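You operate a simulated robot arm through the tools that you are given. There is no shell and no other tool. Be economical: measure what you need, move in short steps, check, and stop when the job is done.

The job below is to be done with a simulated two-armed robot. You get a single attempt, and the scene is never put back.

JOB
Take the cap off the vacuum flask and lay it down on the top deck of the trolley.

Only the result counts: the job must be done as asked and must still hold three seconds after the hand-in. Knocking over, shifting, dropping, spilling or breaking anything else fails it. A push-on lid holds only when it is set on centred and level and pressed home; a screw cap is set on level and turned clockwise until tight.

ROBOT AND FRAMES
Two 7-joint arms with two-finger parallel grippers on one trunk, on a base that drives. Base frame: it is fixed to the floor where the robot stands at the start and does not move with it; the origin is under the middle of the robot, x ahead of it, y to its left, z up. Readings come in mm, degrees, newtons and seconds.
The left shoulder is at the start at [50, 187, 1035], the right one opposite. With the tool pointing down near the work surface each hand reaches from about 100 to 660 mm from the robot's upright axis, wherever it stands, measured 20 degrees to its own side. Payload 3.43 kg a hand.
The tool frame of a hand sits at the grasp point between the pads (the TCP): z along the fingers, y along the line on which they close. The tips reach 30 mm beyond it. Largest opening 94 mm; finger width 28, thickness 10; the body of the gripper, 50 by 96 mm, starts 55 mm behind the TCP.
Orientation is that of the tool frame in the base frame, as [roll, pitch, yaw] about the fixed x, y, z axes, in that order (R = Rz(yaw) Ry(pitch) Rx(roll)). With the fingers straight down and closing along the base's y, the tool's x points along the base's -x, its y along +y and its z along -z.

CONTROLS
- The arms move only by the tool nudge_tool. It takes "left_plan", "right_plan" or both (then of equal length, played together; a hand with none holds still); each is a list of rows, each an object (a shift or turn left out is 0, a gripper value left out holds the last) with "translation": the shift along the tool's x, y, z in mm, a list of three; "rot": the turn, a rotation vector about the tool's x, y, z in degrees, a list of three; "claw": the opening, from 0 (shut) to 1 (fully open). In form: [{"translation": [x, y, z], "rot": [rx, ry, rz], "claw": claw}, ...]. A call has 1 to 12 rows; each row shifts and turns the commanded pose from where the row before left it, along the tool's axes as they then stand. Rows are played at 5 a second. More than 50 mm and 8.6 degrees between two rows, or a gripper value outside its range, and nothing of the call is played. Where a pose cannot be reached the arm comes as near as it can. A force on the tool above 40 N (or 10 N above the force at the start of the call, whichever is more), or a blocked arm, ends the call early, and 0.2 s more pass. Each finger travels about 153 mm/s and halts on what it meets, pressing with about 34 N; the grip force reading is that of the motor and also rises with nothing between the fingers. The clock runs only during rows and for 0.2 s after the last one: add rows that do not move to give the fingers time. The reply holds the time, the measured pose of the TCP, the force on the tool along the base axes, the opening and the grip force, in the units named above and with some noise, with the torque about the TCP (base axes, N m) and any sound that the robot's microphone picked up.
- Cameras (640 x 400 px; columns grow to the right, rows downward): "scene" is now at [150.4, -4.1, 1215]; the picture's right is [-0.05, -1.00, 0.00], its down [-0.40, 0.02, -0.92] and it looks along [0.92, -0.05, -0.40] (base axes); focal length 240 px, centre (320, 200). "left" rides on the left gripper at [76, -14, -102] in its tool frame; the picture's right is [0.18, 0.98, 0.00], its down [-0.75, 0.14, -0.64] and it looks along [-0.63, 0.12, 0.77] (tool axes); focal length 243 px, centre (320, 200). "right" rides on the right gripper at [76, 14, -103] in its tool frame; the picture's right is [-0.18, 0.98, 0.00], its down [-0.75, -0.14, -0.64] and it looks along [-0.63, -0.12, 0.77] (tool axes); focal length 243 px, centre (320, 200).
- get_image(camera): a new picture of that camera. No time passes.
- raise_lower(by): slides the trunk up (or, below 0, down) by that many mm; the arms and the scene camera ride with it, the base frame stays. It gives what a move gives, with no picture.
- steer(legs): drives the robot by 1 to 6 legs, each [ahead, left, turn to the left] in mm, mm and degrees, along the robot's own axes; the way and the turn of a leg run together, so that a leg with both is an arc; at most 1500 mm and 180 degrees a leg. The arms and the cameras ride along, it lands a little off, and it stops where it bumps. It gives what a move gives.
- pan_tilt(pan, tilt): turns the head with the scene camera to pan (to the left, within 80 degrees either way) and tilt (down, from -29 to 69), counted from straight ahead of the robot. It gives what a move gives.
- probe_pixels(camera, pixels): for up to 12 pixels [column, row] of the newest picture of that camera ("zoom" is the newest enlarged one), the place [x, y, z] in the base frame of the surface seen there, good to about 2 mm. No time passes.
- zoom(camera, box): a new picture of the part [left, top, right, bottom] of that camera's present view, enlarged. No time passes.
- job_done(): hands the job in; it is judged then, once.

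Work in short steps. Measure before you move; look again where a grasp or a placing could have gone wrong, and mend it. You have 80 turns and 62 pictures in all, those below and enlarged ones among them. Open the grippers and draw the arms clear of the work before you hand the job in, unless the task says otherwise; then end with one line.

The tools are called after "Emit:" by a JSON object that holds its "api" and its "payload". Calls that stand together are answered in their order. nudge_tool: Moves the arms, as the interface text tells. Its arguments: {"type":"object","properties":{"left_plan":{"type":"array","items":{"type":"object","properties":{"translation":{"type":"array","items":{"type":"number"}},"rot":{"type":"array","items":{"type":"number"}},"claw":{"type":"number"}}}},"right_plan":{"type":"array","items":{"type":"object","properties":{"translation":{"type":"array","items":{"type":"number"}},"rot":{"type":"array","items":{"type":"number"}},"claw":{"type":"number"}}}}},"required":[]} The other tools are called the same way: raise_lower (by) slides the trunk up or down; steer (legs) drives the base; pan_tilt (pan, tilt) turns the head that bears the scene camera; get_image (camera) takes a picture; probe_pixels (camera, pixels) gives the place of the surface under pixels of a picture; zoom (camera, box) takes an enlarged picture of a part of a camera's view; job_done () hands the job in.

At the start:

```text
time_s: 0.0
left_ee_pos: [391.2, 100.8, 1120.3]
left_orientation: [180.0, 0.0, -179.9]
left_force: [0.1, -0.6, 0.7]
left_torque: [0.01, 0.0, -0.04]
left_finger_gap: 93.7
left_grip_force: 0.1
right_ee_pos: [348.8, -202.0, 1124.2]
right_orientation: [-180.0, 0.0, 180.0]
right_force: [0.4, 0.8, 0.0]
right_torque: [-0.01, -0.03, -0.03]
right_finger_gap: 94.2
right_grip_force: 0.1
trunk travel left (down, up): [-250.0, 182.0]
robot x, y, heading: [1.5, -1.3, -0.2]
head pan, tilt: [-3.1, 23.6]
```

scene: 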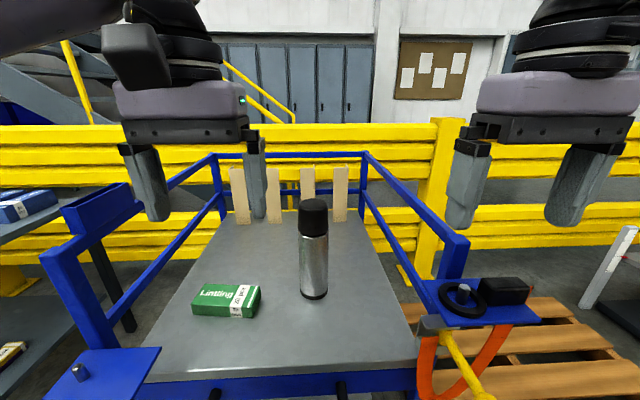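
right: 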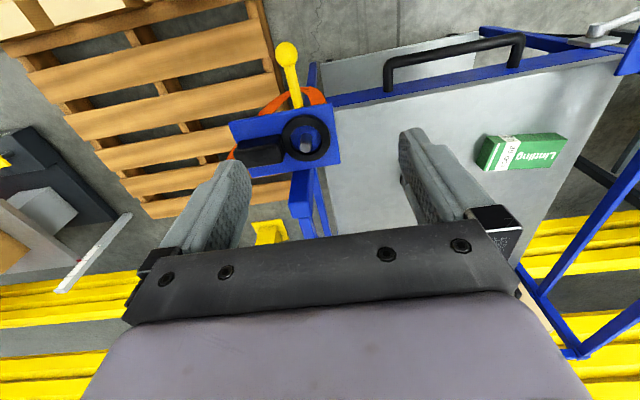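
left: 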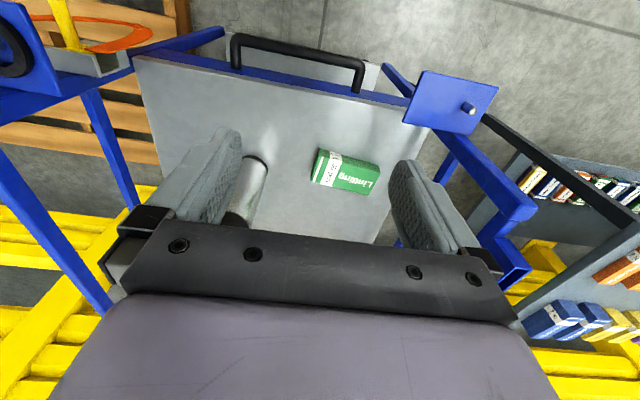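

The flask stands on the trolley deck at about (313,250) in the scene, with a black cap at (313,218). I'll zoom in and probe it.

Emit:
{"api": "zoom", "payload": {"camera": "scene", "box": [260, 180, 370, 310]}}

Emit:
{"api": "probe_pixels", "payload": {"camera": "scene", "pixels": [[313, 203], [313, 220], [313, 233], [313, 260], [300, 220], [327, 220], [313, 297], [313, 340], [230, 300], [200, 370], [400, 350], [350, 230]]}}

```text
3.08 times, centred on (315, 245) of scene
```

zoom: 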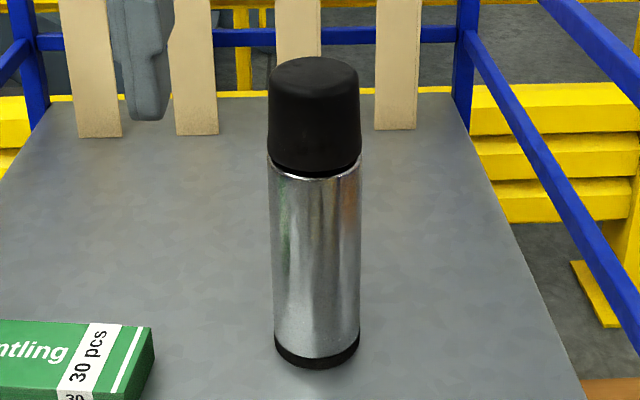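

```text
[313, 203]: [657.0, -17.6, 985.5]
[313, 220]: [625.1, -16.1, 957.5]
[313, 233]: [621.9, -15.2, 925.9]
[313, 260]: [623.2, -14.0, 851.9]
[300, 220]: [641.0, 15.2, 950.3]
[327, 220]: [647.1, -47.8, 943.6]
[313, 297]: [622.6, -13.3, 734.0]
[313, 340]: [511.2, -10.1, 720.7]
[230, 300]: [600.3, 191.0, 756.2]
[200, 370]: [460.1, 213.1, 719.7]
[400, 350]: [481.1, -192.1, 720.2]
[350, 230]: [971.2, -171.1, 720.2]
```

The flask axis is near (657, -17), the cap spans about z 920–987 and is about 66 mm wide, and the deck is at z 720. I'll tilt the head down to see how much room there is to drive closer.

Emit:
{"api": "pan_tilt", "payload": {"pan": 0, "tilt": 60}}

Emit:
{"api": "get_image", "payload": {"camera": "scene"}}

```text
time_s: 1.0
left_ee_pos: [389.9, 100.5, 1120.6]
left_orientation: [179.9, -0.1, -179.9]
left_force: [-0.1, -0.8, 1.3]
left_torque: [0.01, 0.03, -0.03]
left_finger_gap: 93.7
left_grip_force: 0.1
right_ee_pos: [350.5, -200.6, 1125.5]
right_orientation: [180.0, 0.0, -179.9]
right_force: [0.3, -0.7, 0.1]
right_torque: [0.03, -0.01, -0.04]
right_finger_gap: 94.2
right_grip_force: 0.1
trunk travel left (down, up): [-250.0, 182.0]
robot x, y, heading: [3.1, -0.7, 0.1]
head pan, tilt: [0.0, 60.0]
```

```text
57 pictures are left
```

scene: 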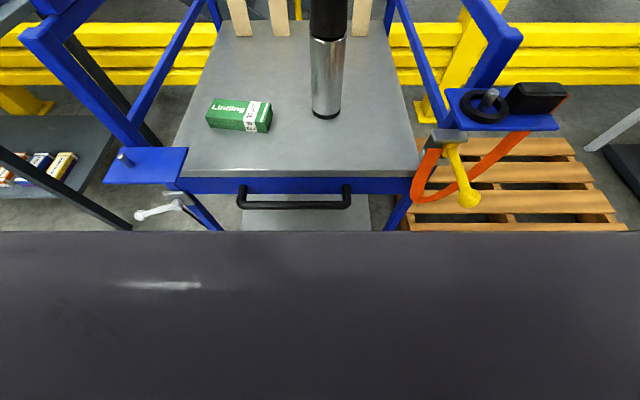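

The trolley's handle is at (295,195) and a dark body part fills the lower half. I'll probe the gap.

Emit:
{"api": "probe_pixels", "payload": {"camera": "scene", "pixels": [[295, 203], [242, 200], [350, 200], [300, 185], [320, 240], [320, 300], [468, 200], [150, 212], [120, 180], [320, 215], [440, 220], [327, 112]]}}

```text
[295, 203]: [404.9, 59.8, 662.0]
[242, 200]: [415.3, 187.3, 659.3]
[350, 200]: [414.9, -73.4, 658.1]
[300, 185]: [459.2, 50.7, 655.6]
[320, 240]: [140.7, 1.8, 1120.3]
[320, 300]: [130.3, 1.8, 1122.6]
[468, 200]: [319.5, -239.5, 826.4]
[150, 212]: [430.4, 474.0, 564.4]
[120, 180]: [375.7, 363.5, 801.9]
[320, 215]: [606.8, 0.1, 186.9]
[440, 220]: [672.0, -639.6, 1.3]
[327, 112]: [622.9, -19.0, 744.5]
```

There is little room ahead (handle at x 405, strap knob at x 320), so I'll work from here. The left hand will hold the body horizontally while the right takes the cap from above. I start by bringing the left hand forward and pitching its fingers ahead.

Emit:
{"api": "nudge_tool", "payload": {"left_plan": [{"translation": [-40, 0, 0], "claw": 1}, {"translation": [-40, 0, 0]}, {"rot": [0, -8.5, 0]}, {"rot": [0, -8.5, 0]}, {"rot": [0, -8.5, 0]}, {"rot": [0, -8.5, 0]}, {"rot": [0, -8.5, 0]}, {"rot": [0, -8.5, 0]}]}}

```text
time_s: 2.8
left_ee_pos: [470.3, 102.3, 1120.0]
left_orientation: [-179.9, 51.0, -180.0]
left_force: [-0.3, -0.1, 0.5]
left_torque: [0.03, 0.01, -0.01]
left_finger_gap: 93.9
left_grip_force: 0.0
right_ee_pos: [349.2, -201.4, 1125.0]
right_orientation: [-180.0, 0.0, -180.0]
right_force: [0.6, 0.4, 0.5]
right_torque: [-0.02, 0.0, 0.01]
right_finger_gap: 94.1
right_grip_force: 0.1
trunk travel left (down, up): [-250.0, 182.0]
robot x, y, heading: [0.7, 2.1, 0.0]
head pan, tilt: [0.0, 60.0]
```

The pitch went as expected, so I'll finish the turn to horizontal.

Emit:
{"api": "nudge_tool", "payload": {"left_plan": [{"rot": [0, -8, 0]}, {"rot": [0, -8, 0]}, {"rot": [0, -8, 0]}, {"rot": [0, -8, 0]}, {"rot": [0, -7, 0]}, {}]}}

Emit:
{"api": "pan_tilt", "payload": {"pan": 0, "tilt": 42}}

Emit:
{"api": "get_image", "payload": {"camera": "scene"}}

```text
time_s: 4.2
left_ee_pos: [470.6, 100.6, 1120.3]
left_orientation: [12.8, 89.9, 12.7]
left_force: [1.0, 0.6, -0.1]
left_torque: [0.01, 0.0, 0.05]
left_finger_gap: 93.8
left_grip_force: 0.1
right_ee_pos: [350.1, -201.6, 1125.5]
right_orientation: [-179.9, -0.1, -179.9]
right_force: [-0.3, 0.0, -0.1]
right_torque: [0.03, 0.01, -0.03]
right_finger_gap: 94.1
right_grip_force: 0.0
trunk travel left (down, up): [-250.0, 182.0]
robot x, y, heading: [0.4, 0.4, 0.2]
head pan, tilt: [0.0, 60.0]
```

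```text
time_s: 5.0
left_ee_pos: [470.5, 101.2, 1120.5]
left_orientation: [-150.6, 90.0, -150.6]
left_force: [0.0, 0.2, 0.7]
left_torque: [0.0, 0.02, 0.0]
left_finger_gap: 94.2
left_grip_force: 0.0
right_ee_pos: [349.1, -201.7, 1125.4]
right_orientation: [-179.9, 0.0, 180.0]
right_force: [-0.3, -0.8, 0.6]
right_torque: [-0.02, 0.02, 0.03]
right_finger_gap: 94.1
right_grip_force: 0.1
trunk travel left (down, up): [-250.0, 182.0]
robot x, y, heading: [-1.3, -4.5, -0.0]
head pan, tilt: [0.0, 42.0]
```

```text
56 pictures are left
```

scene: 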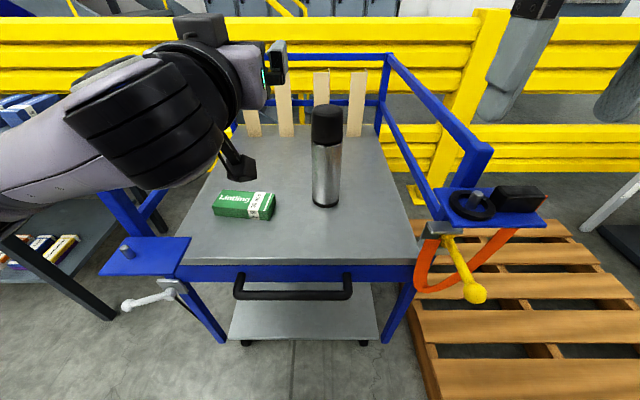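

The left arm is now horizontal with its camera beneath. I'll lower it toward the body height in front of the flask, stopping partway.

Emit:
{"api": "nudge_tool", "payload": {"left_plan": [{"translation": [35, -25, 0]}, {"translation": [35, -25, 0]}, {"translation": [35, -25, 0]}, {"translation": [35, -25, 0]}, {"translation": [30, -17, 0]}, {}]}}

Emit:
{"api": "get_image", "payload": {"camera": "scene"}}

```text
time_s: 6.4
left_ee_pos: [470.8, -16.9, 950.2]
left_orientation: [-165.3, 90.0, -165.1]
left_force: [-0.8, 0.7, -0.1]
left_torque: [0.0, 0.0, 0.01]
left_finger_gap: 94.1
left_grip_force: 0.1
right_ee_pos: [349.9, -201.8, 1125.3]
right_orientation: [180.0, 0.0, -180.0]
right_force: [-0.2, 0.1, -0.2]
right_torque: [-0.02, 0.01, -0.03]
right_finger_gap: 94.1
right_grip_force: 0.0
trunk travel left (down, up): [-250.0, 182.0]
robot x, y, heading: [-2.0, 0.2, -0.1]
head pan, tilt: [0.0, 42.0]
```

```text
55 pictures are left
```

scene: 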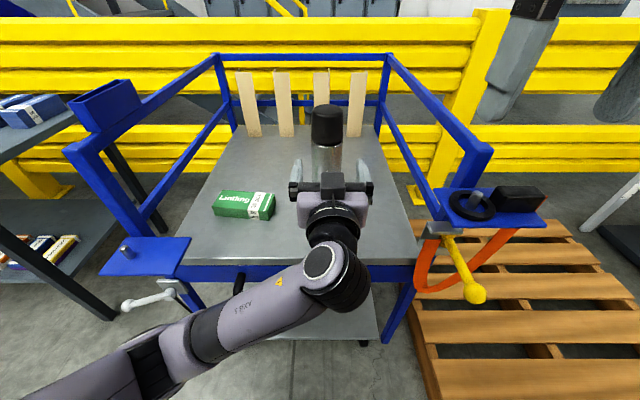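

The hand is at (471,-17,950), fingers straddling the flask's line in view. I'll probe the wrist and body for clearance to the deck before lowering further, and look through the left camera.

Emit:
{"api": "probe_pixels", "payload": {"camera": "scene", "pixels": [[333, 182], [330, 215], [340, 265], [280, 300], [313, 180], [355, 180], [200, 350], [327, 110], [327, 135]]}}

Emit:
{"api": "get_image", "payload": {"camera": "left"}}

```text
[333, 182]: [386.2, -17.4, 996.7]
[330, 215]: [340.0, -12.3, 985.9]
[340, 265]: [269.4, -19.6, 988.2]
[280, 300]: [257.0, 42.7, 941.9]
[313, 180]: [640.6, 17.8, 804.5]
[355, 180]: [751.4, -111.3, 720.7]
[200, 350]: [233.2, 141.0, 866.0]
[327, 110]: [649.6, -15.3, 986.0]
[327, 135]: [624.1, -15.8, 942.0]
```

```text
54 pictures are left
```

left: 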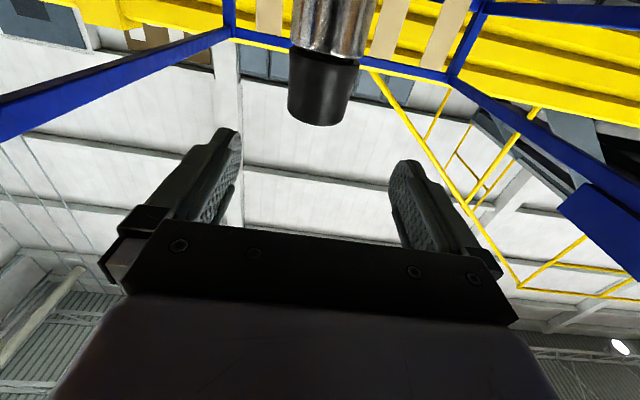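

Clearance is good. I'll lower to z 860 and advance the open fingers most of the way around the body.

Emit:
{"api": "nudge_tool", "payload": {"left_plan": [{"translation": [30, 0, 0]}, {"translation": [30, 0, 0]}, {"translation": [30, 0, 0]}, {"translation": [0, 0, 30]}, {"translation": [0, 0, 30]}, {"translation": [0, 0, 30]}, {}]}}

Emit:
{"api": "get_image", "payload": {"camera": "scene"}}

Emit:
{"api": "get_image", "payload": {"camera": "left"}}

```text
time_s: 8.2
left_ee_pos: [563.9, 4.5, 836.4]
left_orientation: [108.8, 86.6, 110.0]
left_force: [0.0, 0.6, 0.7]
left_torque: [-0.01, -0.01, -0.02]
left_finger_gap: 93.9
left_grip_force: 0.0
right_ee_pos: [349.7, -202.9, 1125.2]
right_orientation: [180.0, 0.0, 180.0]
right_force: [-0.1, 0.6, 0.9]
right_torque: [-0.01, 0.0, 0.02]
right_finger_gap: 94.1
right_grip_force: 0.0
trunk travel left (down, up): [-250.0, 182.0]
robot x, y, heading: [0.2, -0.2, -0.0]
head pan, tilt: [0.0, 42.0]
stopped in row 7 (left hand): the arm was blocked; the commanded pose is now the measured one
```

```text
53 pictures are left
```

scene: 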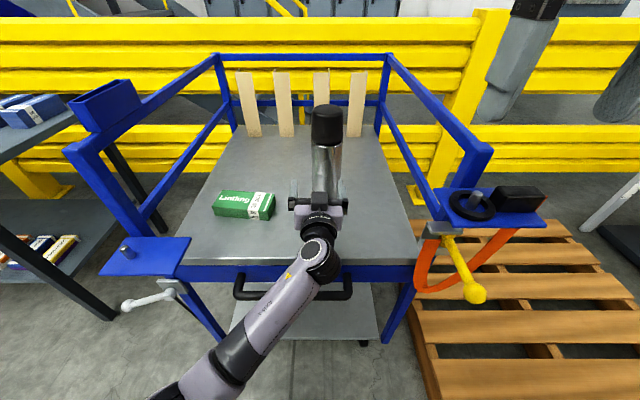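

```text
52 pictures are left
```

left: 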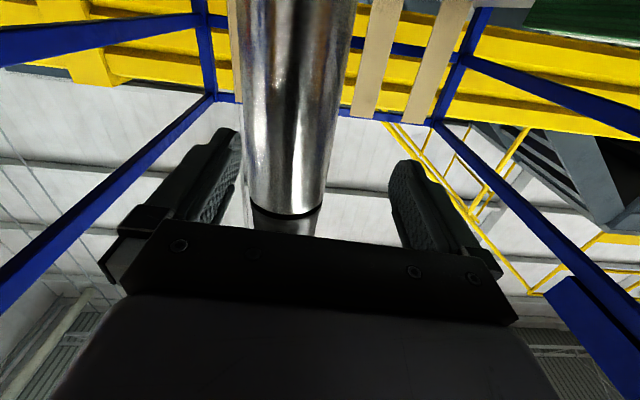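

The wrist ran into a joint limit: no force, the hand at z 836 and tilted about 3°, and the flask untouched. I'll back off and yaw the hand about 34° clockwise so the fingers come in along the forearm's natural direction.

Emit:
{"api": "nudge_tool", "payload": {"left_plan": [{"translation": [0, 0, -35]}, {"translation": [-12, 0, -35]}, {"translation": [-12, 0, 0], "rot": [0, -1, -3.2]}, {"rot": [8.5, 0, 0]}, {"rot": [8.5, 0, 0]}, {"rot": [8.5, 0, 0]}, {"rot": [8.5, 0, 0]}, {}]}}

Emit:
{"api": "get_image", "payload": {"camera": "scene"}}

```text
time_s: 8.9
left_ee_pos: [528.7, 21.8, 928.5]
left_orientation: [28.5, 78.3, 31.3]
left_force: [-0.5, 0.3, -0.9]
left_torque: [-0.03, -0.02, -0.04]
left_finger_gap: 94.0
left_grip_force: 0.0
right_ee_pos: [349.3, -201.3, 1125.4]
right_orientation: [-179.9, 0.1, 180.0]
right_force: [0.3, -0.2, -0.2]
right_torque: [-0.01, 0.02, 0.0]
right_finger_gap: 94.1
right_grip_force: 0.0
trunk travel left (down, up): [-250.0, 182.0]
robot x, y, heading: [-1.7, 2.7, -0.1]
head pan, tilt: [0.0, 42.0]
stopped in row 3 (left hand): the arm was blocked; the commanded pose is now the measured one
```

```text
51 pictures are left
```

scene: 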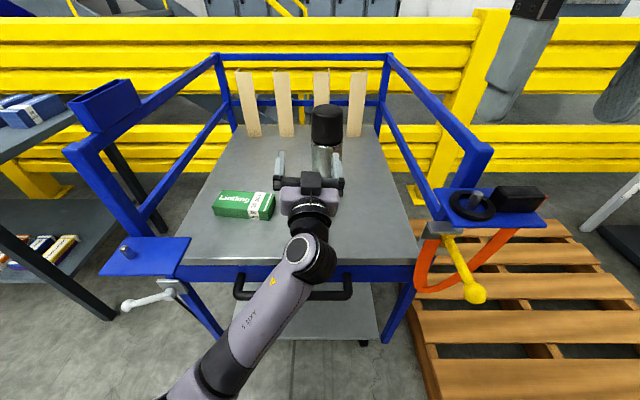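

The arm swung up, with the fingers pitched up about 10°, but it is clear of the flask. I'll do the yaw turn alone from here and see how the joints respond.

Emit:
{"api": "nudge_tool", "payload": {"left_plan": [{"translation": [0, 0, -20], "rot": [5, 0, 0]}, {"translation": [0, 0, -20], "rot": [8, 0, 0]}, {"rot": [8, 0, 0]}, {"rot": [8, 0, 0]}, {}]}}

```text
time_s: 10.1
left_ee_pos: [489.0, 20.2, 921.0]
left_orientation: [56.9, 78.3, 30.6]
left_force: [0.0, 0.3, -0.2]
left_torque: [-0.01, -0.01, 0.03]
left_finger_gap: 94.0
left_grip_force: 0.2
right_ee_pos: [349.5, -201.4, 1126.1]
right_orientation: [179.9, 0.0, 180.0]
right_force: [-0.7, -0.2, -0.6]
right_torque: [-0.01, 0.03, 0.01]
right_finger_gap: 94.0
right_grip_force: 0.1
trunk travel left (down, up): [-250.0, 182.0]
robot x, y, heading: [-1.4, 2.3, -0.1]
head pan, tilt: [0.0, 42.0]
```

Now the fingers point along yaw −27°, about 6° up with a 10° roll. I'll level the hand and add 8° more yaw.

Emit:
{"api": "nudge_tool", "payload": {"left_plan": [{"rot": [0, 3.2, -4.9]}, {"rot": [0, 3.2, -4.9]}, {"rot": [8, 0, 0]}, {}]}}

```text
time_s: 11.1
left_ee_pos: [489.4, 21.4, 919.9]
left_orientation: [-121.9, 89.8, -156.2]
left_force: [-0.2, -0.2, -0.3]
left_torque: [0.01, 0.01, 0.0]
left_finger_gap: 94.1
left_grip_force: 0.0
right_ee_pos: [349.6, -202.0, 1125.1]
right_orientation: [-180.0, 0.1, -180.0]
right_force: [-0.5, 0.4, 0.0]
right_torque: [0.01, 0.0, 0.02]
right_finger_gap: 94.0
right_grip_force: 0.0
trunk travel left (down, up): [-250.0, 182.0]
robot x, y, heading: [-2.2, 2.2, -0.1]
head pan, tilt: [0.0, 42.0]
```

Level, heading −34°. The flask axis is 160 mm ahead and 64 mm to the tool's +y, so I'll shift sideways and then lower to z 860.

Emit:
{"api": "nudge_tool", "payload": {"left_plan": [{"translation": [0, 32, 0]}, {"translation": [0, 32, 0]}, {"translation": [20, 0, 0]}, {"translation": [20, 0, 0]}, {"translation": [20, 0, 0]}, {}]}}

Emit:
{"api": "get_image", "payload": {"camera": "scene"}}

Emit:
{"api": "get_image", "payload": {"camera": "left"}}

```text
time_s: 12.5
left_ee_pos: [526.4, 74.9, 859.8]
left_orientation: [29.4, 90.0, -5.0]
left_force: [1.0, 0.3, -0.8]
left_torque: [0.02, -0.01, 0.0]
left_finger_gap: 94.2
left_grip_force: 0.0
right_ee_pos: [349.0, -201.5, 1124.2]
right_orientation: [180.0, 0.1, 180.0]
right_force: [-0.6, 0.3, -0.7]
right_torque: [0.02, -0.03, -0.02]
right_finger_gap: 94.1
right_grip_force: 0.1
trunk travel left (down, up): [-250.0, 182.0]
robot x, y, heading: [-2.1, -3.1, 0.0]
head pan, tilt: [0.0, 42.0]
```

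```text
50 pictures are left
```

scene: 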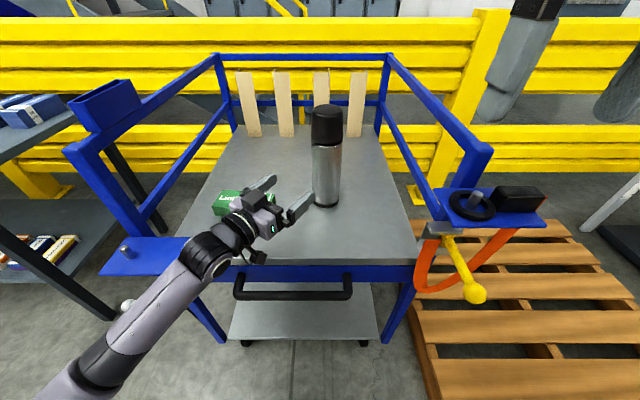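

```text
49 pictures are left
```

left: 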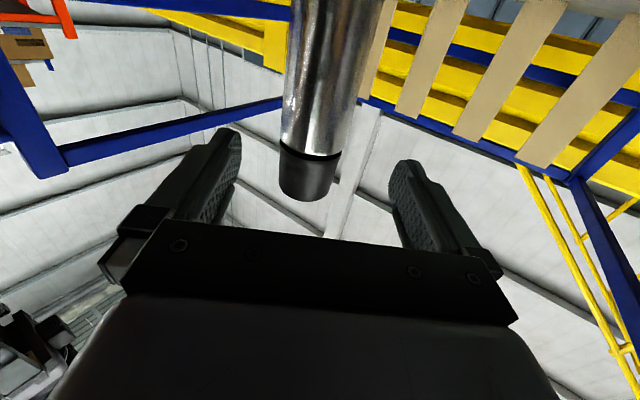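

Well aligned now: lateral offset about −1 mm and 159 mm to go. I'll advance 85 mm and recheck alignment.

Emit:
{"api": "nudge_tool", "payload": {"left_plan": [{"translation": [0, -1, 20]}, {"translation": [0, 0, 20]}, {"translation": [0, 0, 20]}, {"translation": [0, 0, 20]}, {}]}}

Emit:
{"api": "get_image", "payload": {"camera": "scene"}}

```text
time_s: 13.7
left_ee_pos: [591.9, 28.4, 860.0]
left_orientation: [-121.0, 90.0, -155.3]
left_force: [-0.2, -0.4, 0.4]
left_torque: [0.0, 0.04, -0.05]
left_finger_gap: 93.8
left_grip_force: 0.1
right_ee_pos: [349.3, -201.4, 1124.7]
right_orientation: [-180.0, 0.0, 180.0]
right_force: [-0.3, 0.1, -0.4]
right_torque: [0.02, 0.05, 0.01]
right_finger_gap: 93.9
right_grip_force: 0.0
trunk travel left (down, up): [-250.0, 182.0]
robot x, y, heading: [0.0, -3.2, 0.1]
head pan, tilt: [0.0, 42.0]
```

```text
48 pictures are left
```

scene: 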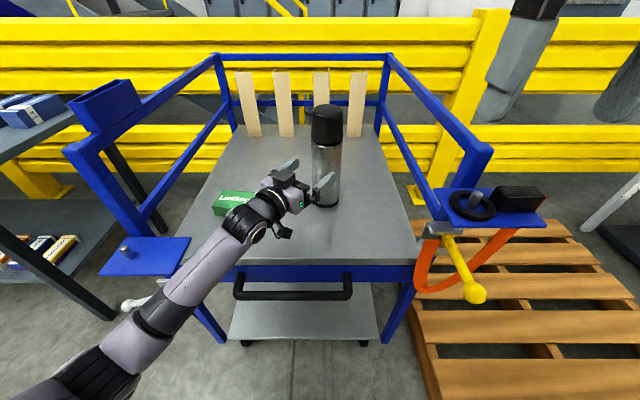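

Lateral error is about 0 and 79 mm remain. I'll advance 76 mm in small steps.

Emit:
{"api": "nudge_tool", "payload": {"left_plan": [{"translation": [0, 0, 16]}, {"translation": [0, 0, 15]}, {"translation": [0, 0, 15]}, {"translation": [0, 0, 15]}, {"translation": [0, 0, 15]}, {}]}}

Emit:
{"api": "zoom", "payload": {"camera": "scene", "box": [240, 90, 400, 240]}}

Emit:
{"api": "get_image", "payload": {"camera": "left"}}

```text
time_s: 15.1
left_ee_pos: [654.0, -14.4, 861.9]
left_orientation: [-129.3, 89.9, -163.5]
left_force: [-0.1, -0.4, 0.6]
left_torque: [-0.02, -0.04, -0.01]
left_finger_gap: 93.9
left_grip_force: 0.0
right_ee_pos: [349.4, -201.0, 1125.6]
right_orientation: [-180.0, 0.0, 180.0]
right_force: [-0.3, -0.3, 0.0]
right_torque: [0.0, -0.01, 0.03]
right_finger_gap: 94.0
right_grip_force: 0.1
trunk travel left (down, up): [-250.0, 182.0]
robot x, y, heading: [-2.5, -1.5, 0.2]
head pan, tilt: [0.0, 42.0]
```

```text
2.67 times, centred on (320, 165) of scene
```

zoom: 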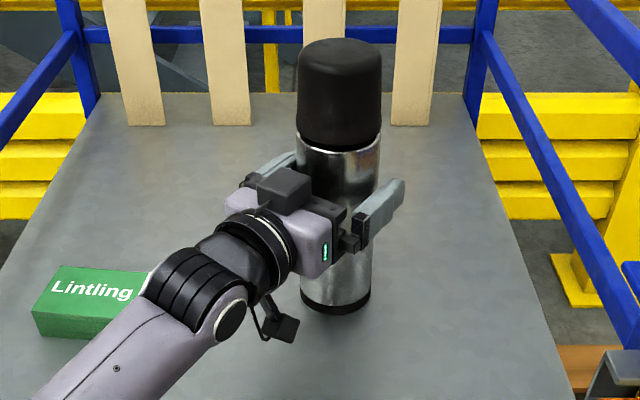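

```text
46 pictures are left
```

left: 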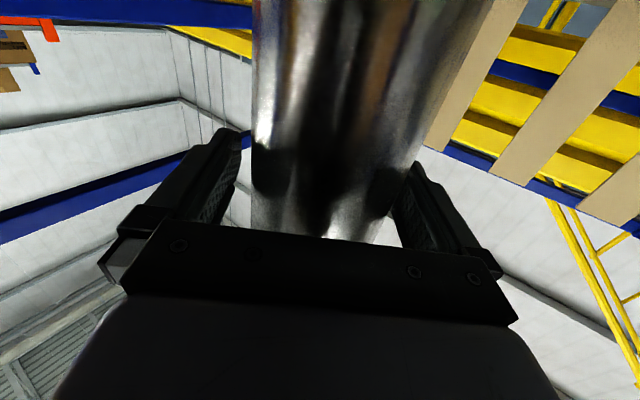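

The body is straddled. I'll close the left gripper on it, giving the fingers time.

Emit:
{"api": "nudge_tool", "payload": {"left_plan": [{"claw": 0.78}, {"claw": 0.7}, {"claw": 0.6}, {"claw": 0.5}, {}]}}

Emit:
{"api": "zoom", "payload": {"camera": "scene", "box": [240, 90, 400, 240]}}

Emit:
{"api": "probe_pixels", "payload": {"camera": "zoom", "pixels": [[340, 50], [340, 85], [340, 120], [340, 138], [340, 155], [340, 60], [310, 100], [372, 100], [340, 40], [310, 58], [370, 58]]}}

```text
time_s: 16.3
left_ee_pos: [654.5, -14.4, 861.1]
left_orientation: [-111.6, 89.9, -145.7]
left_force: [1.6, 0.7, 0.5]
left_torque: [-0.01, -0.12, 0.05]
left_finger_gap: 78.1
left_grip_force: 33.8
right_ee_pos: [348.7, -202.2, 1124.0]
right_orientation: [-180.0, 0.0, -180.0]
right_force: [0.4, 0.7, 0.1]
right_torque: [0.01, -0.03, -0.01]
right_finger_gap: 93.9
right_grip_force: 0.0
trunk travel left (down, up): [-250.0, 182.0]
robot x, y, heading: [1.9, 1.6, 0.2]
head pan, tilt: [0.0, 42.0]
```

```text
2.67 times, centred on (320, 165) of scene
```

zoom: 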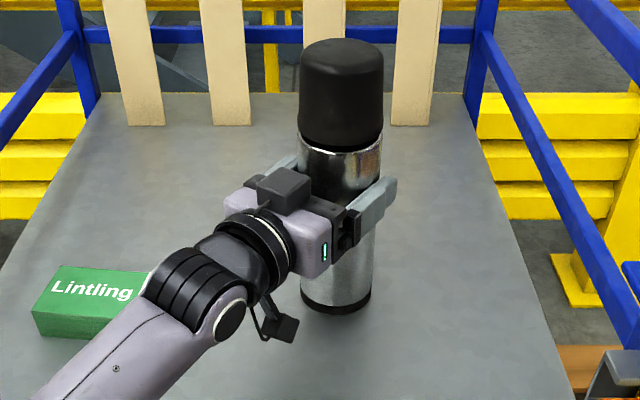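

```text
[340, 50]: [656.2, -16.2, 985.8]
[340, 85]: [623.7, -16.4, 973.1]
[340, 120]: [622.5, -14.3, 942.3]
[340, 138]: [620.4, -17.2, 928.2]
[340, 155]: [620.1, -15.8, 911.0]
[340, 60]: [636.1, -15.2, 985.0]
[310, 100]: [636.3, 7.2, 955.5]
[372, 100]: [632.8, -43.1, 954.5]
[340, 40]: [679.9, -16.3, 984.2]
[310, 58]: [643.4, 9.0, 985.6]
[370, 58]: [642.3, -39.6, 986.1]
```

The left hand holds the body firmly (gap 78 mm). The cap is about 72 mm wide, centred near (658,-16), with z 922–986. I'll bring the right hand over it at z ~1090, pre-turned clockwise.

Emit:
{"api": "nudge_tool", "payload": {"right_plan": [{"translation": [-40, 20, 0], "claw": 1}, {"translation": [-40, 20, 0]}, {"translation": [-40, 25, 0]}, {"translation": [-40, 25, 0]}, {"translation": [-40, 25, 0]}, {"translation": [-40, 25, 0]}, {"translation": [-40, 25, 0]}, {"translation": [-28, 20, 20]}, {}]}}

Emit:
{"api": "get_image", "payload": {"camera": "scene"}}

```text
time_s: 18.3
left_ee_pos: [653.6, -13.5, 861.9]
left_orientation: [-124.3, 90.0, -158.4]
left_force: [-1.8, 1.5, 1.5]
left_torque: [0.01, 0.11, 0.01]
left_finger_gap: 78.4
left_grip_force: 33.9
right_ee_pos: [542.3, -58.7, 1095.8]
right_orientation: [-179.9, -0.2, 180.0]
right_force: [0.2, -0.3, 0.0]
right_torque: [0.02, -0.02, 0.04]
right_finger_gap: 93.9
right_grip_force: 0.1
right hand out of reach, approached as far as the arm can: row 5, 6, 7, 8
trunk travel left (down, up): [-250.0, 182.0]
robot x, y, heading: [1.9, 3.6, 0.2]
head pan, tilt: [0.0, 42.0]
```

```text
44 pictures are left
```

scene: 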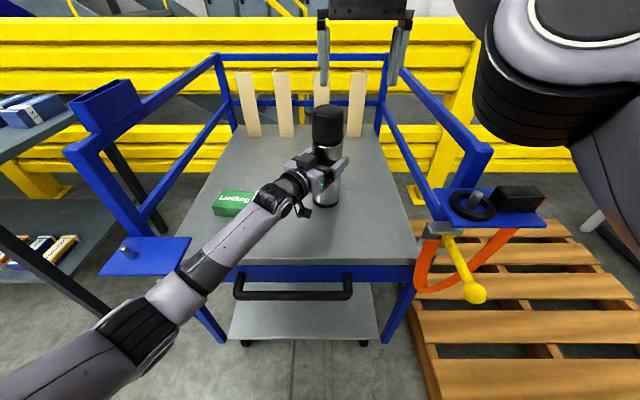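

At this distance the right hand can't reach over the cap tool-down (it stopped at x 542), so the robot must come about 100 mm closer. I'll release the body, back out the left hand, and look at the base's clearance.

Emit:
{"api": "nudge_tool", "payload": {"left_plan": [{"claw": 0.85}, {"claw": 1}, {"claw": 1}, {}]}}

Emit:
{"api": "pan_tilt", "payload": {"pan": -60, "tilt": 69}}

Emit:
{"api": "get_image", "payload": {"camera": "scene"}}

Emit:
{"api": "get_image", "payload": {"camera": "right"}}

```text
time_s: 19.3
left_ee_pos: [653.8, -13.9, 860.8]
left_orientation: [-127.7, 90.0, -162.0]
left_force: [0.7, 0.6, -0.4]
left_torque: [0.04, 0.01, 0.01]
left_finger_gap: 94.2
left_grip_force: 0.1
right_ee_pos: [542.4, -59.4, 1095.8]
right_orientation: [-180.0, -0.1, -179.9]
right_force: [-0.3, -0.2, -1.6]
right_torque: [-0.01, -0.02, -0.03]
right_finger_gap: 94.0
right_grip_force: 0.0
trunk travel left (down, up): [-250.0, 182.0]
robot x, y, heading: [-3.7, -0.3, -0.1]
head pan, tilt: [0.0, 42.0]
```

```text
time_s: 20.6
left_ee_pos: [655.0, -14.8, 860.9]
left_orientation: [-129.1, 89.9, -163.4]
left_force: [0.6, -1.1, -0.7]
left_torque: [0.01, -0.03, -0.01]
left_finger_gap: 94.0
left_grip_force: 0.0
right_ee_pos: [542.6, -57.9, 1097.5]
right_orientation: [-180.0, -0.1, -179.9]
right_force: [-0.3, 1.2, 0.2]
right_torque: [-0.02, 0.01, 0.0]
right_finger_gap: 94.0
right_grip_force: 0.2
trunk travel left (down, up): [-250.0, 182.0]
robot x, y, heading: [-2.5, 0.2, -0.1]
head pan, tilt: [-60.0, 68.8]
```

```text
43 pictures are left
```

scene: 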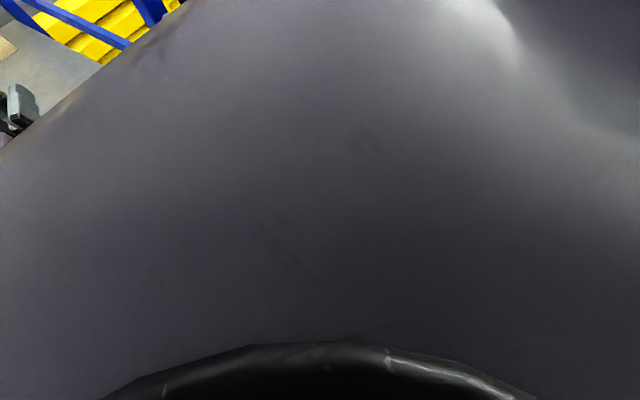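

```text
42 pictures are left
```

right: 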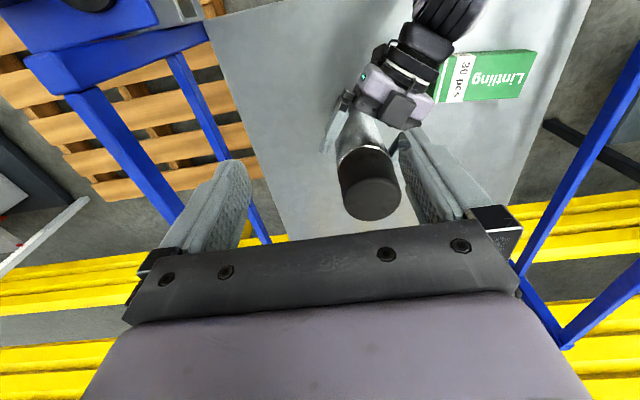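

The head camera only sees the chest. I'll back out the left hand, then retreat the right hand and pitch it backward so its camera looks down at the base's front.

Emit:
{"api": "nudge_tool", "payload": {"left_plan": [{"translation": [0, 0, -15]}, {"translation": [0, 0, -20]}, {"translation": [0, 0, -25]}, {"translation": [0, 0, -30]}, {"translation": [0, 0, -30]}, {"translation": [0, 0, -30]}, {}, {}, {}, {}, {}], "right_plan": [{"translation": [40, -30, 0]}, {"translation": [40, -30, 0]}, {"translation": [0, -30, 0]}, {"rot": [0, 8.5, 0]}, {"rot": [0, 8.5, 0]}, {"rot": [0, 8.5, 0]}, {"rot": [0, 8.5, 0]}, {"rot": [0, 8.5, 0]}, {"rot": [0, 8.5, 0]}, {"rot": [0, 8.5, 0]}, {}]}}

Emit:
{"api": "get_image", "payload": {"camera": "right"}}

```text
time_s: 23.0
left_ee_pos: [529.4, 70.2, 860.3]
left_orientation: [-130.9, 89.9, -165.2]
left_force: [-0.1, 0.5, 0.3]
left_torque: [0.03, 0.0, -0.01]
left_finger_gap: 93.9
left_grip_force: 0.0
right_ee_pos: [372.5, -172.3, 1009.0]
right_orientation: [179.9, -53.9, 179.9]
right_force: [0.5, 0.2, -0.6]
right_torque: [0.01, -0.04, 0.01]
right_finger_gap: 93.8
right_grip_force: 0.0
right hand out of reach, approached as far as the arm can: row 1, 6, 7, 8, 9, 10
trunk travel left (down, up): [-250.0, 182.0]
robot x, y, heading: [-0.4, -1.0, 0.1]
head pan, tilt: [-60.0, 68.8]
```

```text
41 pictures are left
```

right: 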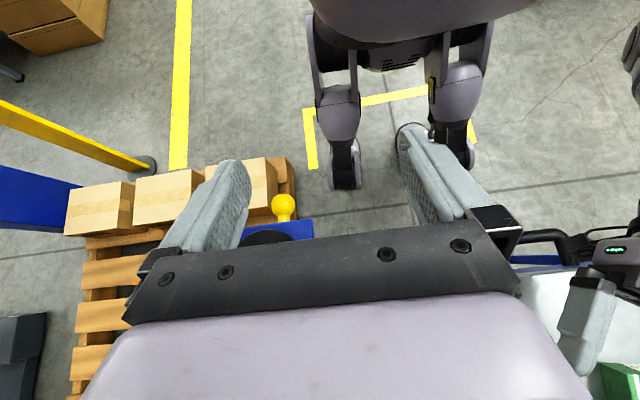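

The robot's wheeled legs are visible at (345,180) and (470,160). I'll probe them together with the nearest trolley parts.

Emit:
{"api": "probe_pixels", "payload": {"camera": "right", "pixels": [[345, 186], [345, 165], [338, 120], [465, 160], [350, 200], [370, 40], [282, 205], [540, 235], [338, 100], [380, 8], [285, 222], [455, 90]]}}

```text
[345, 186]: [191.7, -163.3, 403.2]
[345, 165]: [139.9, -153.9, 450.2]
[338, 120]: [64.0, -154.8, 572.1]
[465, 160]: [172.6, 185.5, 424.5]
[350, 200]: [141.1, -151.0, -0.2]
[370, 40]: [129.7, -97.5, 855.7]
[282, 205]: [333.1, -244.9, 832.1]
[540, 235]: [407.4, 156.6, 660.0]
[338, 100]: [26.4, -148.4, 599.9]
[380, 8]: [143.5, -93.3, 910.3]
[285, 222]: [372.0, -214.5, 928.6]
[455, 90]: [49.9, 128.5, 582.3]
```

Knees reach x≈195, the chest about 140, and the nearest trolley parts are the knob at x 320 and the handle at x 405, so a 110 mm drive is safe. First I'll raise and retract the left hand and put the right hand back tool-down.

Emit:
{"api": "nudge_tool", "payload": {"left_plan": [{"translation": [0, 0, -35]}, {"translation": [0, 0, -35]}, {"translation": [-25, 0, -20]}, {"translation": [-35, 0, 0]}, {"translation": [-35, 0, 0]}, {"translation": [-35, 0, 0]}, {}, {}], "right_plan": [{"rot": [0, -8, 0], "translation": [0, 0, -20]}, {"rot": [0, -8, 0], "translation": [0, 0, -20]}, {"rot": [0, -8, 0], "translation": [0, 0, -20]}, {"rot": [0, -8, 0], "translation": [0, 0, -20]}, {"rot": [0, -8, 0], "translation": [0, 0, -20]}, {"rot": [0, -8, 0]}, {"rot": [0, -6, 0]}, {}]}}

Emit:
{"api": "pan_tilt", "payload": {"pan": 0, "tilt": 42}}

Emit:
{"api": "get_image", "payload": {"camera": "scene"}}

```text
time_s: 24.8
left_ee_pos: [456.0, 121.0, 991.2]
left_orientation: [-116.8, 89.9, -151.1]
left_force: [0.0, 0.2, -0.2]
left_torque: [0.04, -0.02, -0.01]
left_finger_gap: 94.2
left_grip_force: 0.0
right_ee_pos: [430.9, -173.5, 1086.3]
right_orientation: [179.9, 0.3, 180.0]
right_force: [1.0, -0.4, 0.1]
right_torque: [0.02, 0.0, -0.06]
right_finger_gap: 94.0
right_grip_force: 0.1
trunk travel left (down, up): [-250.0, 182.0]
robot x, y, heading: [-0.3, 3.9, 0.1]
head pan, tilt: [-60.0, 68.8]
```

```text
time_s: 26.1
left_ee_pos: [455.9, 120.4, 990.4]
left_orientation: [49.2, 90.0, 15.0]
left_force: [0.1, -0.5, -0.1]
left_torque: [0.02, 0.0, -0.03]
left_finger_gap: 94.0
left_grip_force: 0.0
right_ee_pos: [431.6, -172.2, 1087.1]
right_orientation: [-180.0, 0.2, 179.9]
right_force: [0.4, 0.5, 0.2]
right_torque: [0.01, 0.02, 0.01]
right_finger_gap: 93.7
right_grip_force: 0.2
trunk travel left (down, up): [-250.0, 182.0]
robot x, y, heading: [-1.9, -1.9, -0.2]
head pan, tilt: [0.0, 42.0]
```

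```text
40 pictures are left
```

scene: 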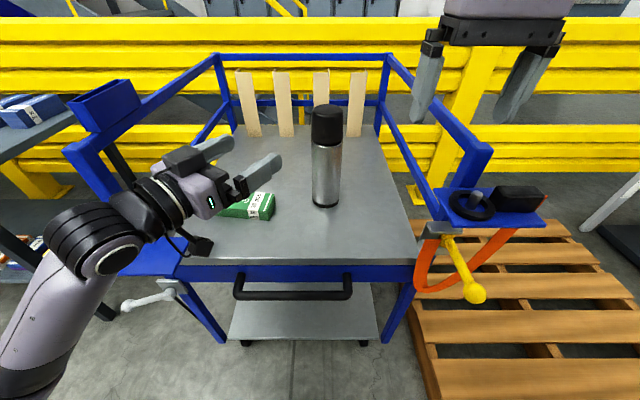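

Both hands are clear and the flask is unmoved. I'll drive 110 mm ahead in two short legs.

Emit:
{"api": "steer", "payload": {"legs": [[60, 0, 0], [50, 0, 0]]}}

Emit:
{"api": "get_image", "payload": {"camera": "scene"}}

Emit:
{"api": "probe_pixels", "payload": {"camera": "scene", "pixels": [[327, 120], [320, 120]]}}

```text
time_s: 27.6
left_ee_pos: [564.4, 119.8, 991.7]
left_orientation: [-130.4, 89.9, -164.6]
left_force: [0.3, 0.7, 1.2]
left_torque: [0.01, 0.01, -0.03]
left_finger_gap: 94.0
left_grip_force: 0.0
right_ee_pos: [541.6, -172.2, 1086.6]
right_orientation: [-179.9, 0.2, -179.9]
right_force: [-0.1, 0.4, -0.7]
right_torque: [0.0, 0.0, -0.01]
right_finger_gap: 94.0
right_grip_force: 0.1
trunk travel left (down, up): [-250.0, 182.0]
robot x, y, heading: [110.9, 3.6, -0.0]
head pan, tilt: [0.0, 42.0]
```

```text
39 pictures are left
```

scene: 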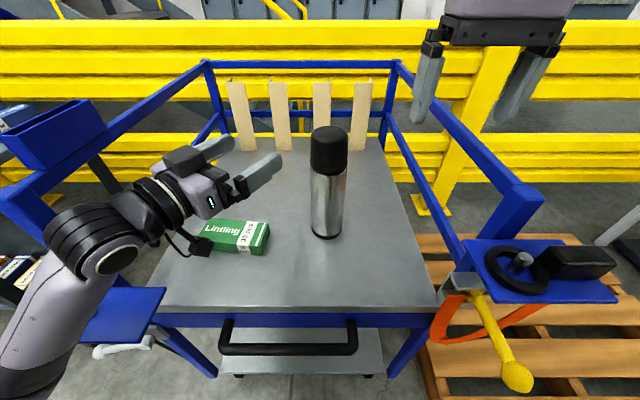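

```text
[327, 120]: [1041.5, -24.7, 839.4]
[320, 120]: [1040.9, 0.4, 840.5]
```

Drive done with no bump. The left hand is off the approach line by −59 mm in tool y, so I'll shift across, lower to z 861 and view before advancing.

Emit:
{"api": "nudge_tool", "payload": {"left_plan": [{"translation": [0, -30, -20]}, {"translation": [0, -29, -5]}, {"translation": [33, 0, 0]}, {"translation": [33, 0, 0]}, {"translation": [33, 0, 0]}, {"translation": [31, 0, 0]}, {}]}}

Emit:
{"api": "get_image", "payload": {"camera": "scene"}}

```text
time_s: 29.2
left_ee_pos: [523.7, 82.1, 857.5]
left_orientation: [-148.7, 89.9, 177.0]
left_force: [0.1, -1.1, 0.8]
left_torque: [0.0, -0.02, 0.0]
left_finger_gap: 94.0
left_grip_force: 0.0
left hand out of reach, approached as far as the arm can: row 2
right_ee_pos: [541.7, -172.2, 1085.8]
right_orientation: [-180.0, 0.2, -180.0]
right_force: [0.1, 0.3, -0.2]
right_torque: [0.01, 0.03, -0.01]
right_finger_gap: 94.0
right_grip_force: 0.0
trunk travel left (down, up): [-250.0, 182.0]
robot x, y, heading: [112.9, -1.0, -0.0]
head pan, tilt: [0.0, 42.0]
```

```text
38 pictures are left
```

scene: 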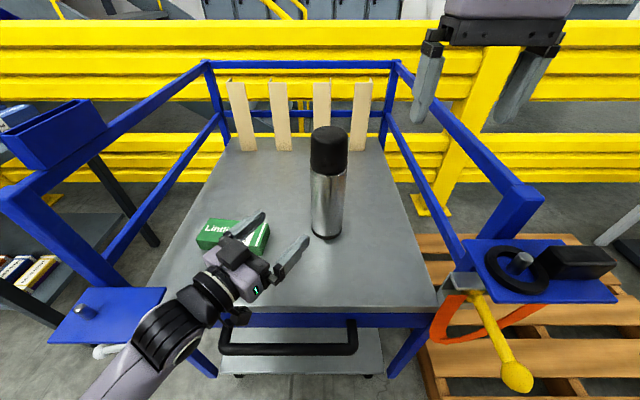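

166 mm to go with a lateral correction of −5 mm. I'll advance 90 mm first, then check.

Emit:
{"api": "nudge_tool", "payload": {"left_plan": [{"translation": [0, -5, 20]}, {"translation": [0, 0, 22]}, {"translation": [0, 0, 22]}, {"translation": [0, 0, 20]}, {}]}}

```text
time_s: 30.4
left_ee_pos: [588.2, 31.1, 859.7]
left_orientation: [-150.7, 90.0, 175.1]
left_force: [0.4, 0.2, 0.1]
left_torque: [0.01, 0.01, -0.01]
left_finger_gap: 94.0
left_grip_force: 0.1
right_ee_pos: [541.3, -172.6, 1086.3]
right_orientation: [180.0, 0.3, 179.9]
right_force: [0.0, 0.7, 0.5]
right_torque: [0.03, 0.02, -0.01]
right_finger_gap: 93.8
right_grip_force: 0.1
trunk travel left (down, up): [-250.0, 182.0]
robot x, y, heading: [109.4, 1.3, 0.2]
head pan, tilt: [0.0, 42.0]
```

Aligned (n≈0, 84 mm to go). I'll advance 82 mm, then close on the body.

Emit:
{"api": "nudge_tool", "payload": {"left_plan": [{"translation": [0, 0, 16]}, {"translation": [0, 0, 16]}, {"translation": [0, 0, 16]}, {"translation": [0, 0, 17]}, {"translation": [0, 0, 17]}, {}, {"claw": 0.87}, {"claw": 0.8}, {"claw": 0.7}, {"claw": 0.5}, {}]}}

Emit:
{"api": "zoom", "payload": {"camera": "scene", "box": [220, 100, 420, 260]}}

Emit:
{"api": "probe_pixels", "payload": {"camera": "zoom", "pixels": [[340, 80], [340, 110], [340, 155], [340, 180], [340, 70], [315, 130], [365, 130]]}}

```text
time_s: 32.8
left_ee_pos: [657.0, -16.4, 857.7]
left_orientation: [58.2, 90.0, 24.0]
left_force: [1.6, -0.5, 0.1]
left_torque: [-0.12, -0.08, 0.05]
left_finger_gap: 79.9
left_grip_force: 34.4
right_ee_pos: [541.3, -172.5, 1087.7]
right_orientation: [180.0, 0.2, -179.9]
right_force: [-0.4, -0.5, 0.4]
right_torque: [0.02, -0.01, -0.03]
right_finger_gap: 93.8
right_grip_force: 0.0
trunk travel left (down, up): [-250.0, 182.0]
robot x, y, heading: [107.0, 0.3, -0.3]
head pan, tilt: [0.0, 42.0]
```

```text
2.50 times, centred on (320, 180) of scene
```

zoom: 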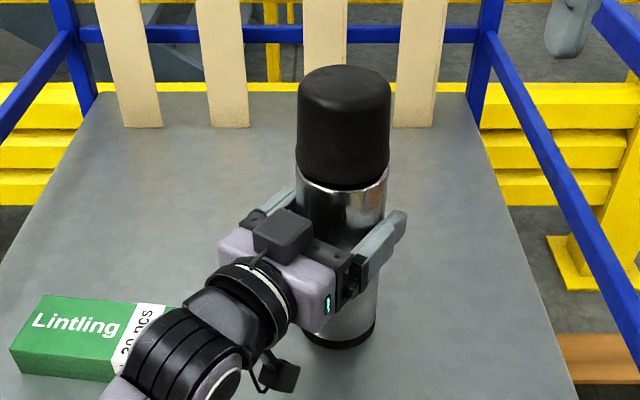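

```text
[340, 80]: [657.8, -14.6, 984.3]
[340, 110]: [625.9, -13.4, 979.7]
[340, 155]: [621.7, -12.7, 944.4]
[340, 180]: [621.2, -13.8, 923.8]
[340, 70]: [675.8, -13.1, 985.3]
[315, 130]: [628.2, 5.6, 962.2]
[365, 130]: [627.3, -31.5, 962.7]
```

Body gripped (gap 80 mm). The cap centre is about (658,-16). I'll move the right hand over it at z ~1087.

Emit:
{"api": "nudge_tool", "payload": {"right_plan": [{"translation": [-30, 40, 0]}, {"translation": [-30, 40, 0]}, {"translation": [-30, 40, 0]}, {"translation": [-27, 36.5, 0]}, {}]}}

```text
time_s: 34.0
left_ee_pos: [655.8, -15.9, 857.3]
left_orientation: [-94.9, 89.8, -129.1]
left_force: [-0.5, -0.6, -0.2]
left_torque: [-0.13, 0.08, 0.04]
left_finger_gap: 80.0
left_grip_force: 34.2
right_ee_pos: [652.0, -32.4, 1083.7]
right_orientation: [179.3, 0.4, 178.6]
right_force: [-0.4, 1.6, 0.6]
right_torque: [-0.05, -0.01, -0.01]
right_finger_gap: 93.7
right_grip_force: 0.1
right hand out of reach, approached as far as the arm can: row 4
trunk travel left (down, up): [-250.0, 182.0]
robot x, y, heading: [114.0, 2.4, -0.0]
head pan, tilt: [0.0, 42.0]
```

Almost there; lower gives more reach. I'll go down to z ~1040 (tips 1010, still above the cap) while turning 40° clockwise.

Emit:
{"api": "nudge_tool", "payload": {"right_plan": [{"translation": [0, 0, 22]}, {"translation": [0, 0, 22]}, {"rot": [0, 0, 8.5]}, {"rot": [0, 0, 8.5]}, {"rot": [0, 0, 8.5]}, {"rot": [0, 0, 8.5]}, {"rot": [0, 0, 8.5]}, {}]}}

Emit:
{"api": "get_image", "payload": {"camera": "scene"}}

Emit:
{"api": "get_image", "payload": {"camera": "right"}}

```text
time_s: 35.8
left_ee_pos: [656.7, -15.3, 858.6]
left_orientation: [-128.3, 89.9, -162.4]
left_force: [1.1, -0.1, 0.4]
left_torque: [-0.12, -0.01, 0.03]
left_finger_gap: 79.9
left_grip_force: 33.8
right_ee_pos: [645.7, -21.6, 1036.9]
right_orientation: [179.9, 0.2, 137.4]
right_force: [-0.2, 0.0, -0.2]
right_torque: [-0.01, 0.01, -0.01]
right_finger_gap: 94.0
right_grip_force: 0.2
trunk travel left (down, up): [-250.0, 182.0]
robot x, y, heading: [111.8, -0.3, 0.0]
head pan, tilt: [0.0, 42.0]
```

```text
36 pictures are left
```

scene: 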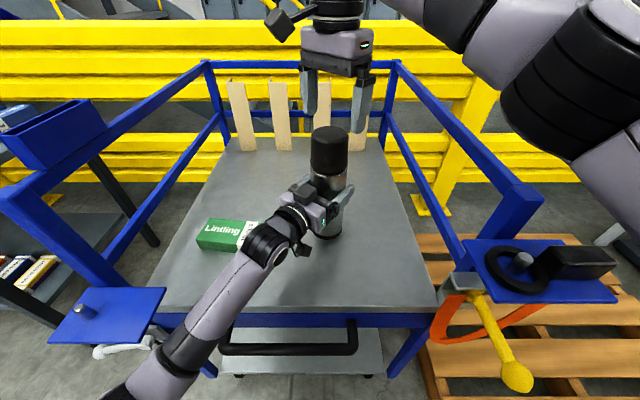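

```text
35 pictures are left
```

right: 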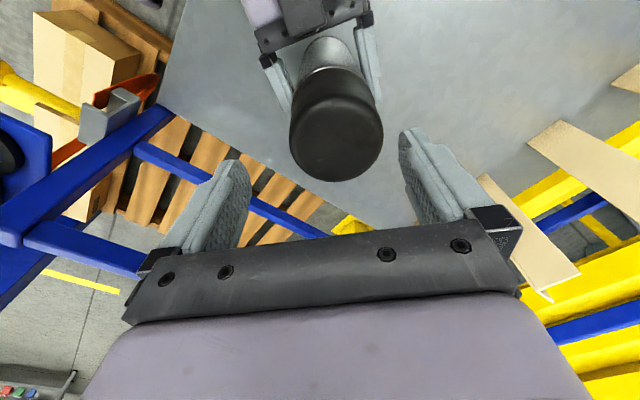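

The right hand is at (646,-22) with yaw 137°. I need −5 mm in tool x and +13 mm in tool y; I'll also turn another 34° clockwise for a longer stroke.

Emit:
{"api": "nudge_tool", "payload": {"right_plan": [{"translation": [-5.4, 12.6, 0]}, {"rot": [0, 0, 8.5]}, {"rot": [0, 0, 8.5]}, {"rot": [0, 0, 8.5]}, {"rot": [0, 0, 8.5]}, {}]}}

Emit:
{"api": "get_image", "payload": {"camera": "right"}}

```text
time_s: 37.2
left_ee_pos: [657.0, -16.1, 856.5]
left_orientation: [-129.7, 89.9, -163.9]
left_force: [-0.5, 1.4, 0.9]
left_torque: [0.0, 0.07, -0.01]
left_finger_gap: 79.9
left_grip_force: 33.8
right_ee_pos: [659.8, -16.4, 1036.7]
right_orientation: [179.7, 0.0, 103.4]
right_force: [0.8, -0.3, 1.1]
right_torque: [0.03, 0.03, -0.01]
right_finger_gap: 93.9
right_grip_force: 0.0
trunk travel left (down, up): [-250.0, 182.0]
robot x, y, heading: [109.5, -2.9, -0.1]
head pan, tilt: [0.0, 42.0]
```

```text
34 pictures are left
```

right: 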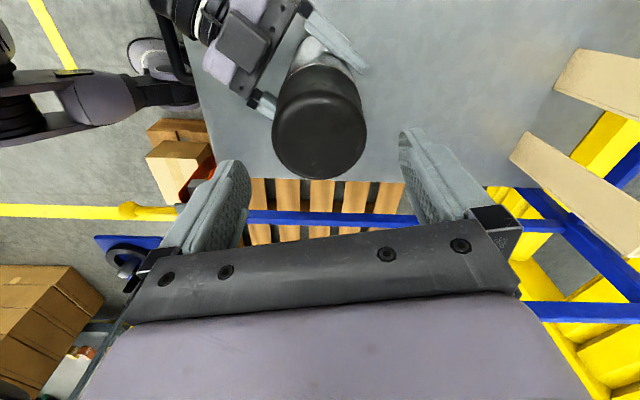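

The cap is centred between the right fingers at (320,125). I'll descend 80 mm so the pads span the cap (tips at ~z 927).

Emit:
{"api": "nudge_tool", "payload": {"right_plan": [{"translation": [0, 0, 20]}, {"translation": [0, 0, 15]}, {"translation": [0, 0, 15]}, {"translation": [0, 0, 15]}, {"translation": [0, 0, 14]}, {}]}}

Emit:
{"api": "zoom", "payload": {"camera": "scene", "box": [220, 60, 420, 240]}}

Emit:
{"api": "get_image", "payload": {"camera": "right"}}

```text
time_s: 38.6
left_ee_pos: [656.7, -15.9, 858.1]
left_orientation: [-127.0, 89.9, -161.2]
left_force: [1.0, 0.4, 0.8]
left_torque: [-0.08, 0.02, 0.02]
left_finger_gap: 80.0
left_grip_force: 33.7
right_ee_pos: [659.4, -15.2, 959.6]
right_orientation: [179.7, 0.0, 103.5]
right_force: [-0.3, -0.6, 0.1]
right_torque: [-0.02, 0.04, 0.04]
right_finger_gap: 94.1
right_grip_force: 0.0
trunk travel left (down, up): [-250.0, 182.0]
robot x, y, heading: [114.0, -2.3, 0.2]
head pan, tilt: [0.0, 42.0]
```

```text
2.22 times, centred on (320, 150) of scene
```

zoom: 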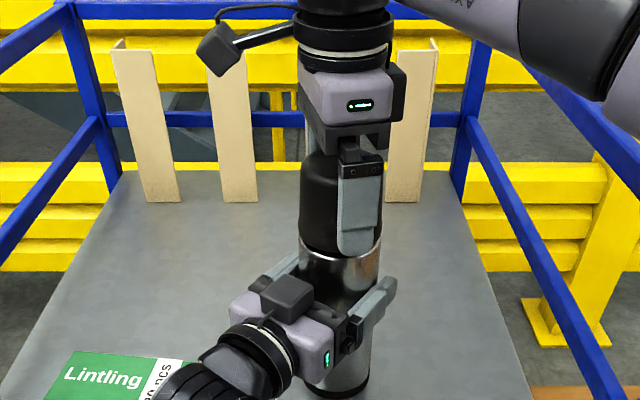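

```text
32 pictures are left
```

right: 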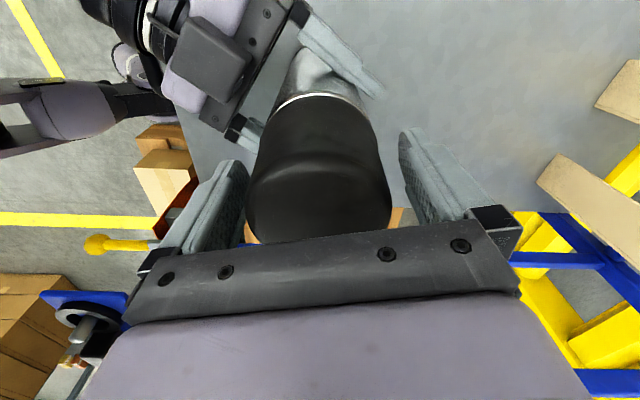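

The fingers straddle the cap. I'll close the right gripper on it.

Emit:
{"api": "nudge_tool", "payload": {"right_plan": [{"claw": 0.87}, {"claw": 0.8}, {"claw": 0.7}, {"claw": 0.5}, {}]}}

```text
time_s: 39.8
left_ee_pos: [656.7, -15.3, 857.9]
left_orientation: [-135.8, 89.9, -170.0]
left_force: [7.8, 1.6, 0.1]
left_torque: [-0.31, 0.43, 0.05]
left_finger_gap: 79.9
left_grip_force: 34.0
right_ee_pos: [659.7, -15.4, 958.3]
right_orientation: [179.8, 0.0, 103.6]
right_force: [-8.3, -2.5, -0.3]
right_torque: [-0.02, 0.34, -0.02]
right_finger_gap: 73.7
right_grip_force: 34.7
trunk travel left (down, up): [-250.0, 182.0]
robot x, y, heading: [107.0, 2.2, -0.2]
head pan, tilt: [0.0, 42.0]
```

Cap gripped at 73.7 mm with slight side loads. I'll turn counter-clockwise (tool −z) 16° and watch the torque.

Emit:
{"api": "nudge_tool", "payload": {"right_plan": [{"rot": [0, 0, -5], "claw": 0.4}, {"rot": [0, 0, -5]}, {"rot": [0, 0, -6]}, {}]}}

```text
time_s: 40.8
left_ee_pos: [658.3, -15.6, 859.1]
left_orientation: [-151.8, 90.0, 174.1]
left_force: [9.4, 6.1, -0.5]
left_torque: [-0.25, 0.21, 0.04]
left_finger_gap: 79.8
left_grip_force: 33.9
right_ee_pos: [658.9, -15.8, 959.6]
right_orientation: [179.8, 0.1, 119.6]
right_force: [-9.2, -6.3, 2.4]
right_torque: [-0.22, 0.4, -0.05]
right_finger_gap: 73.7
right_grip_force: 34.3
trunk travel left (down, up): [-250.0, 182.0]
robot x, y, heading: [111.7, -0.3, 0.3]
head pan, tilt: [0.0, 42.0]
```

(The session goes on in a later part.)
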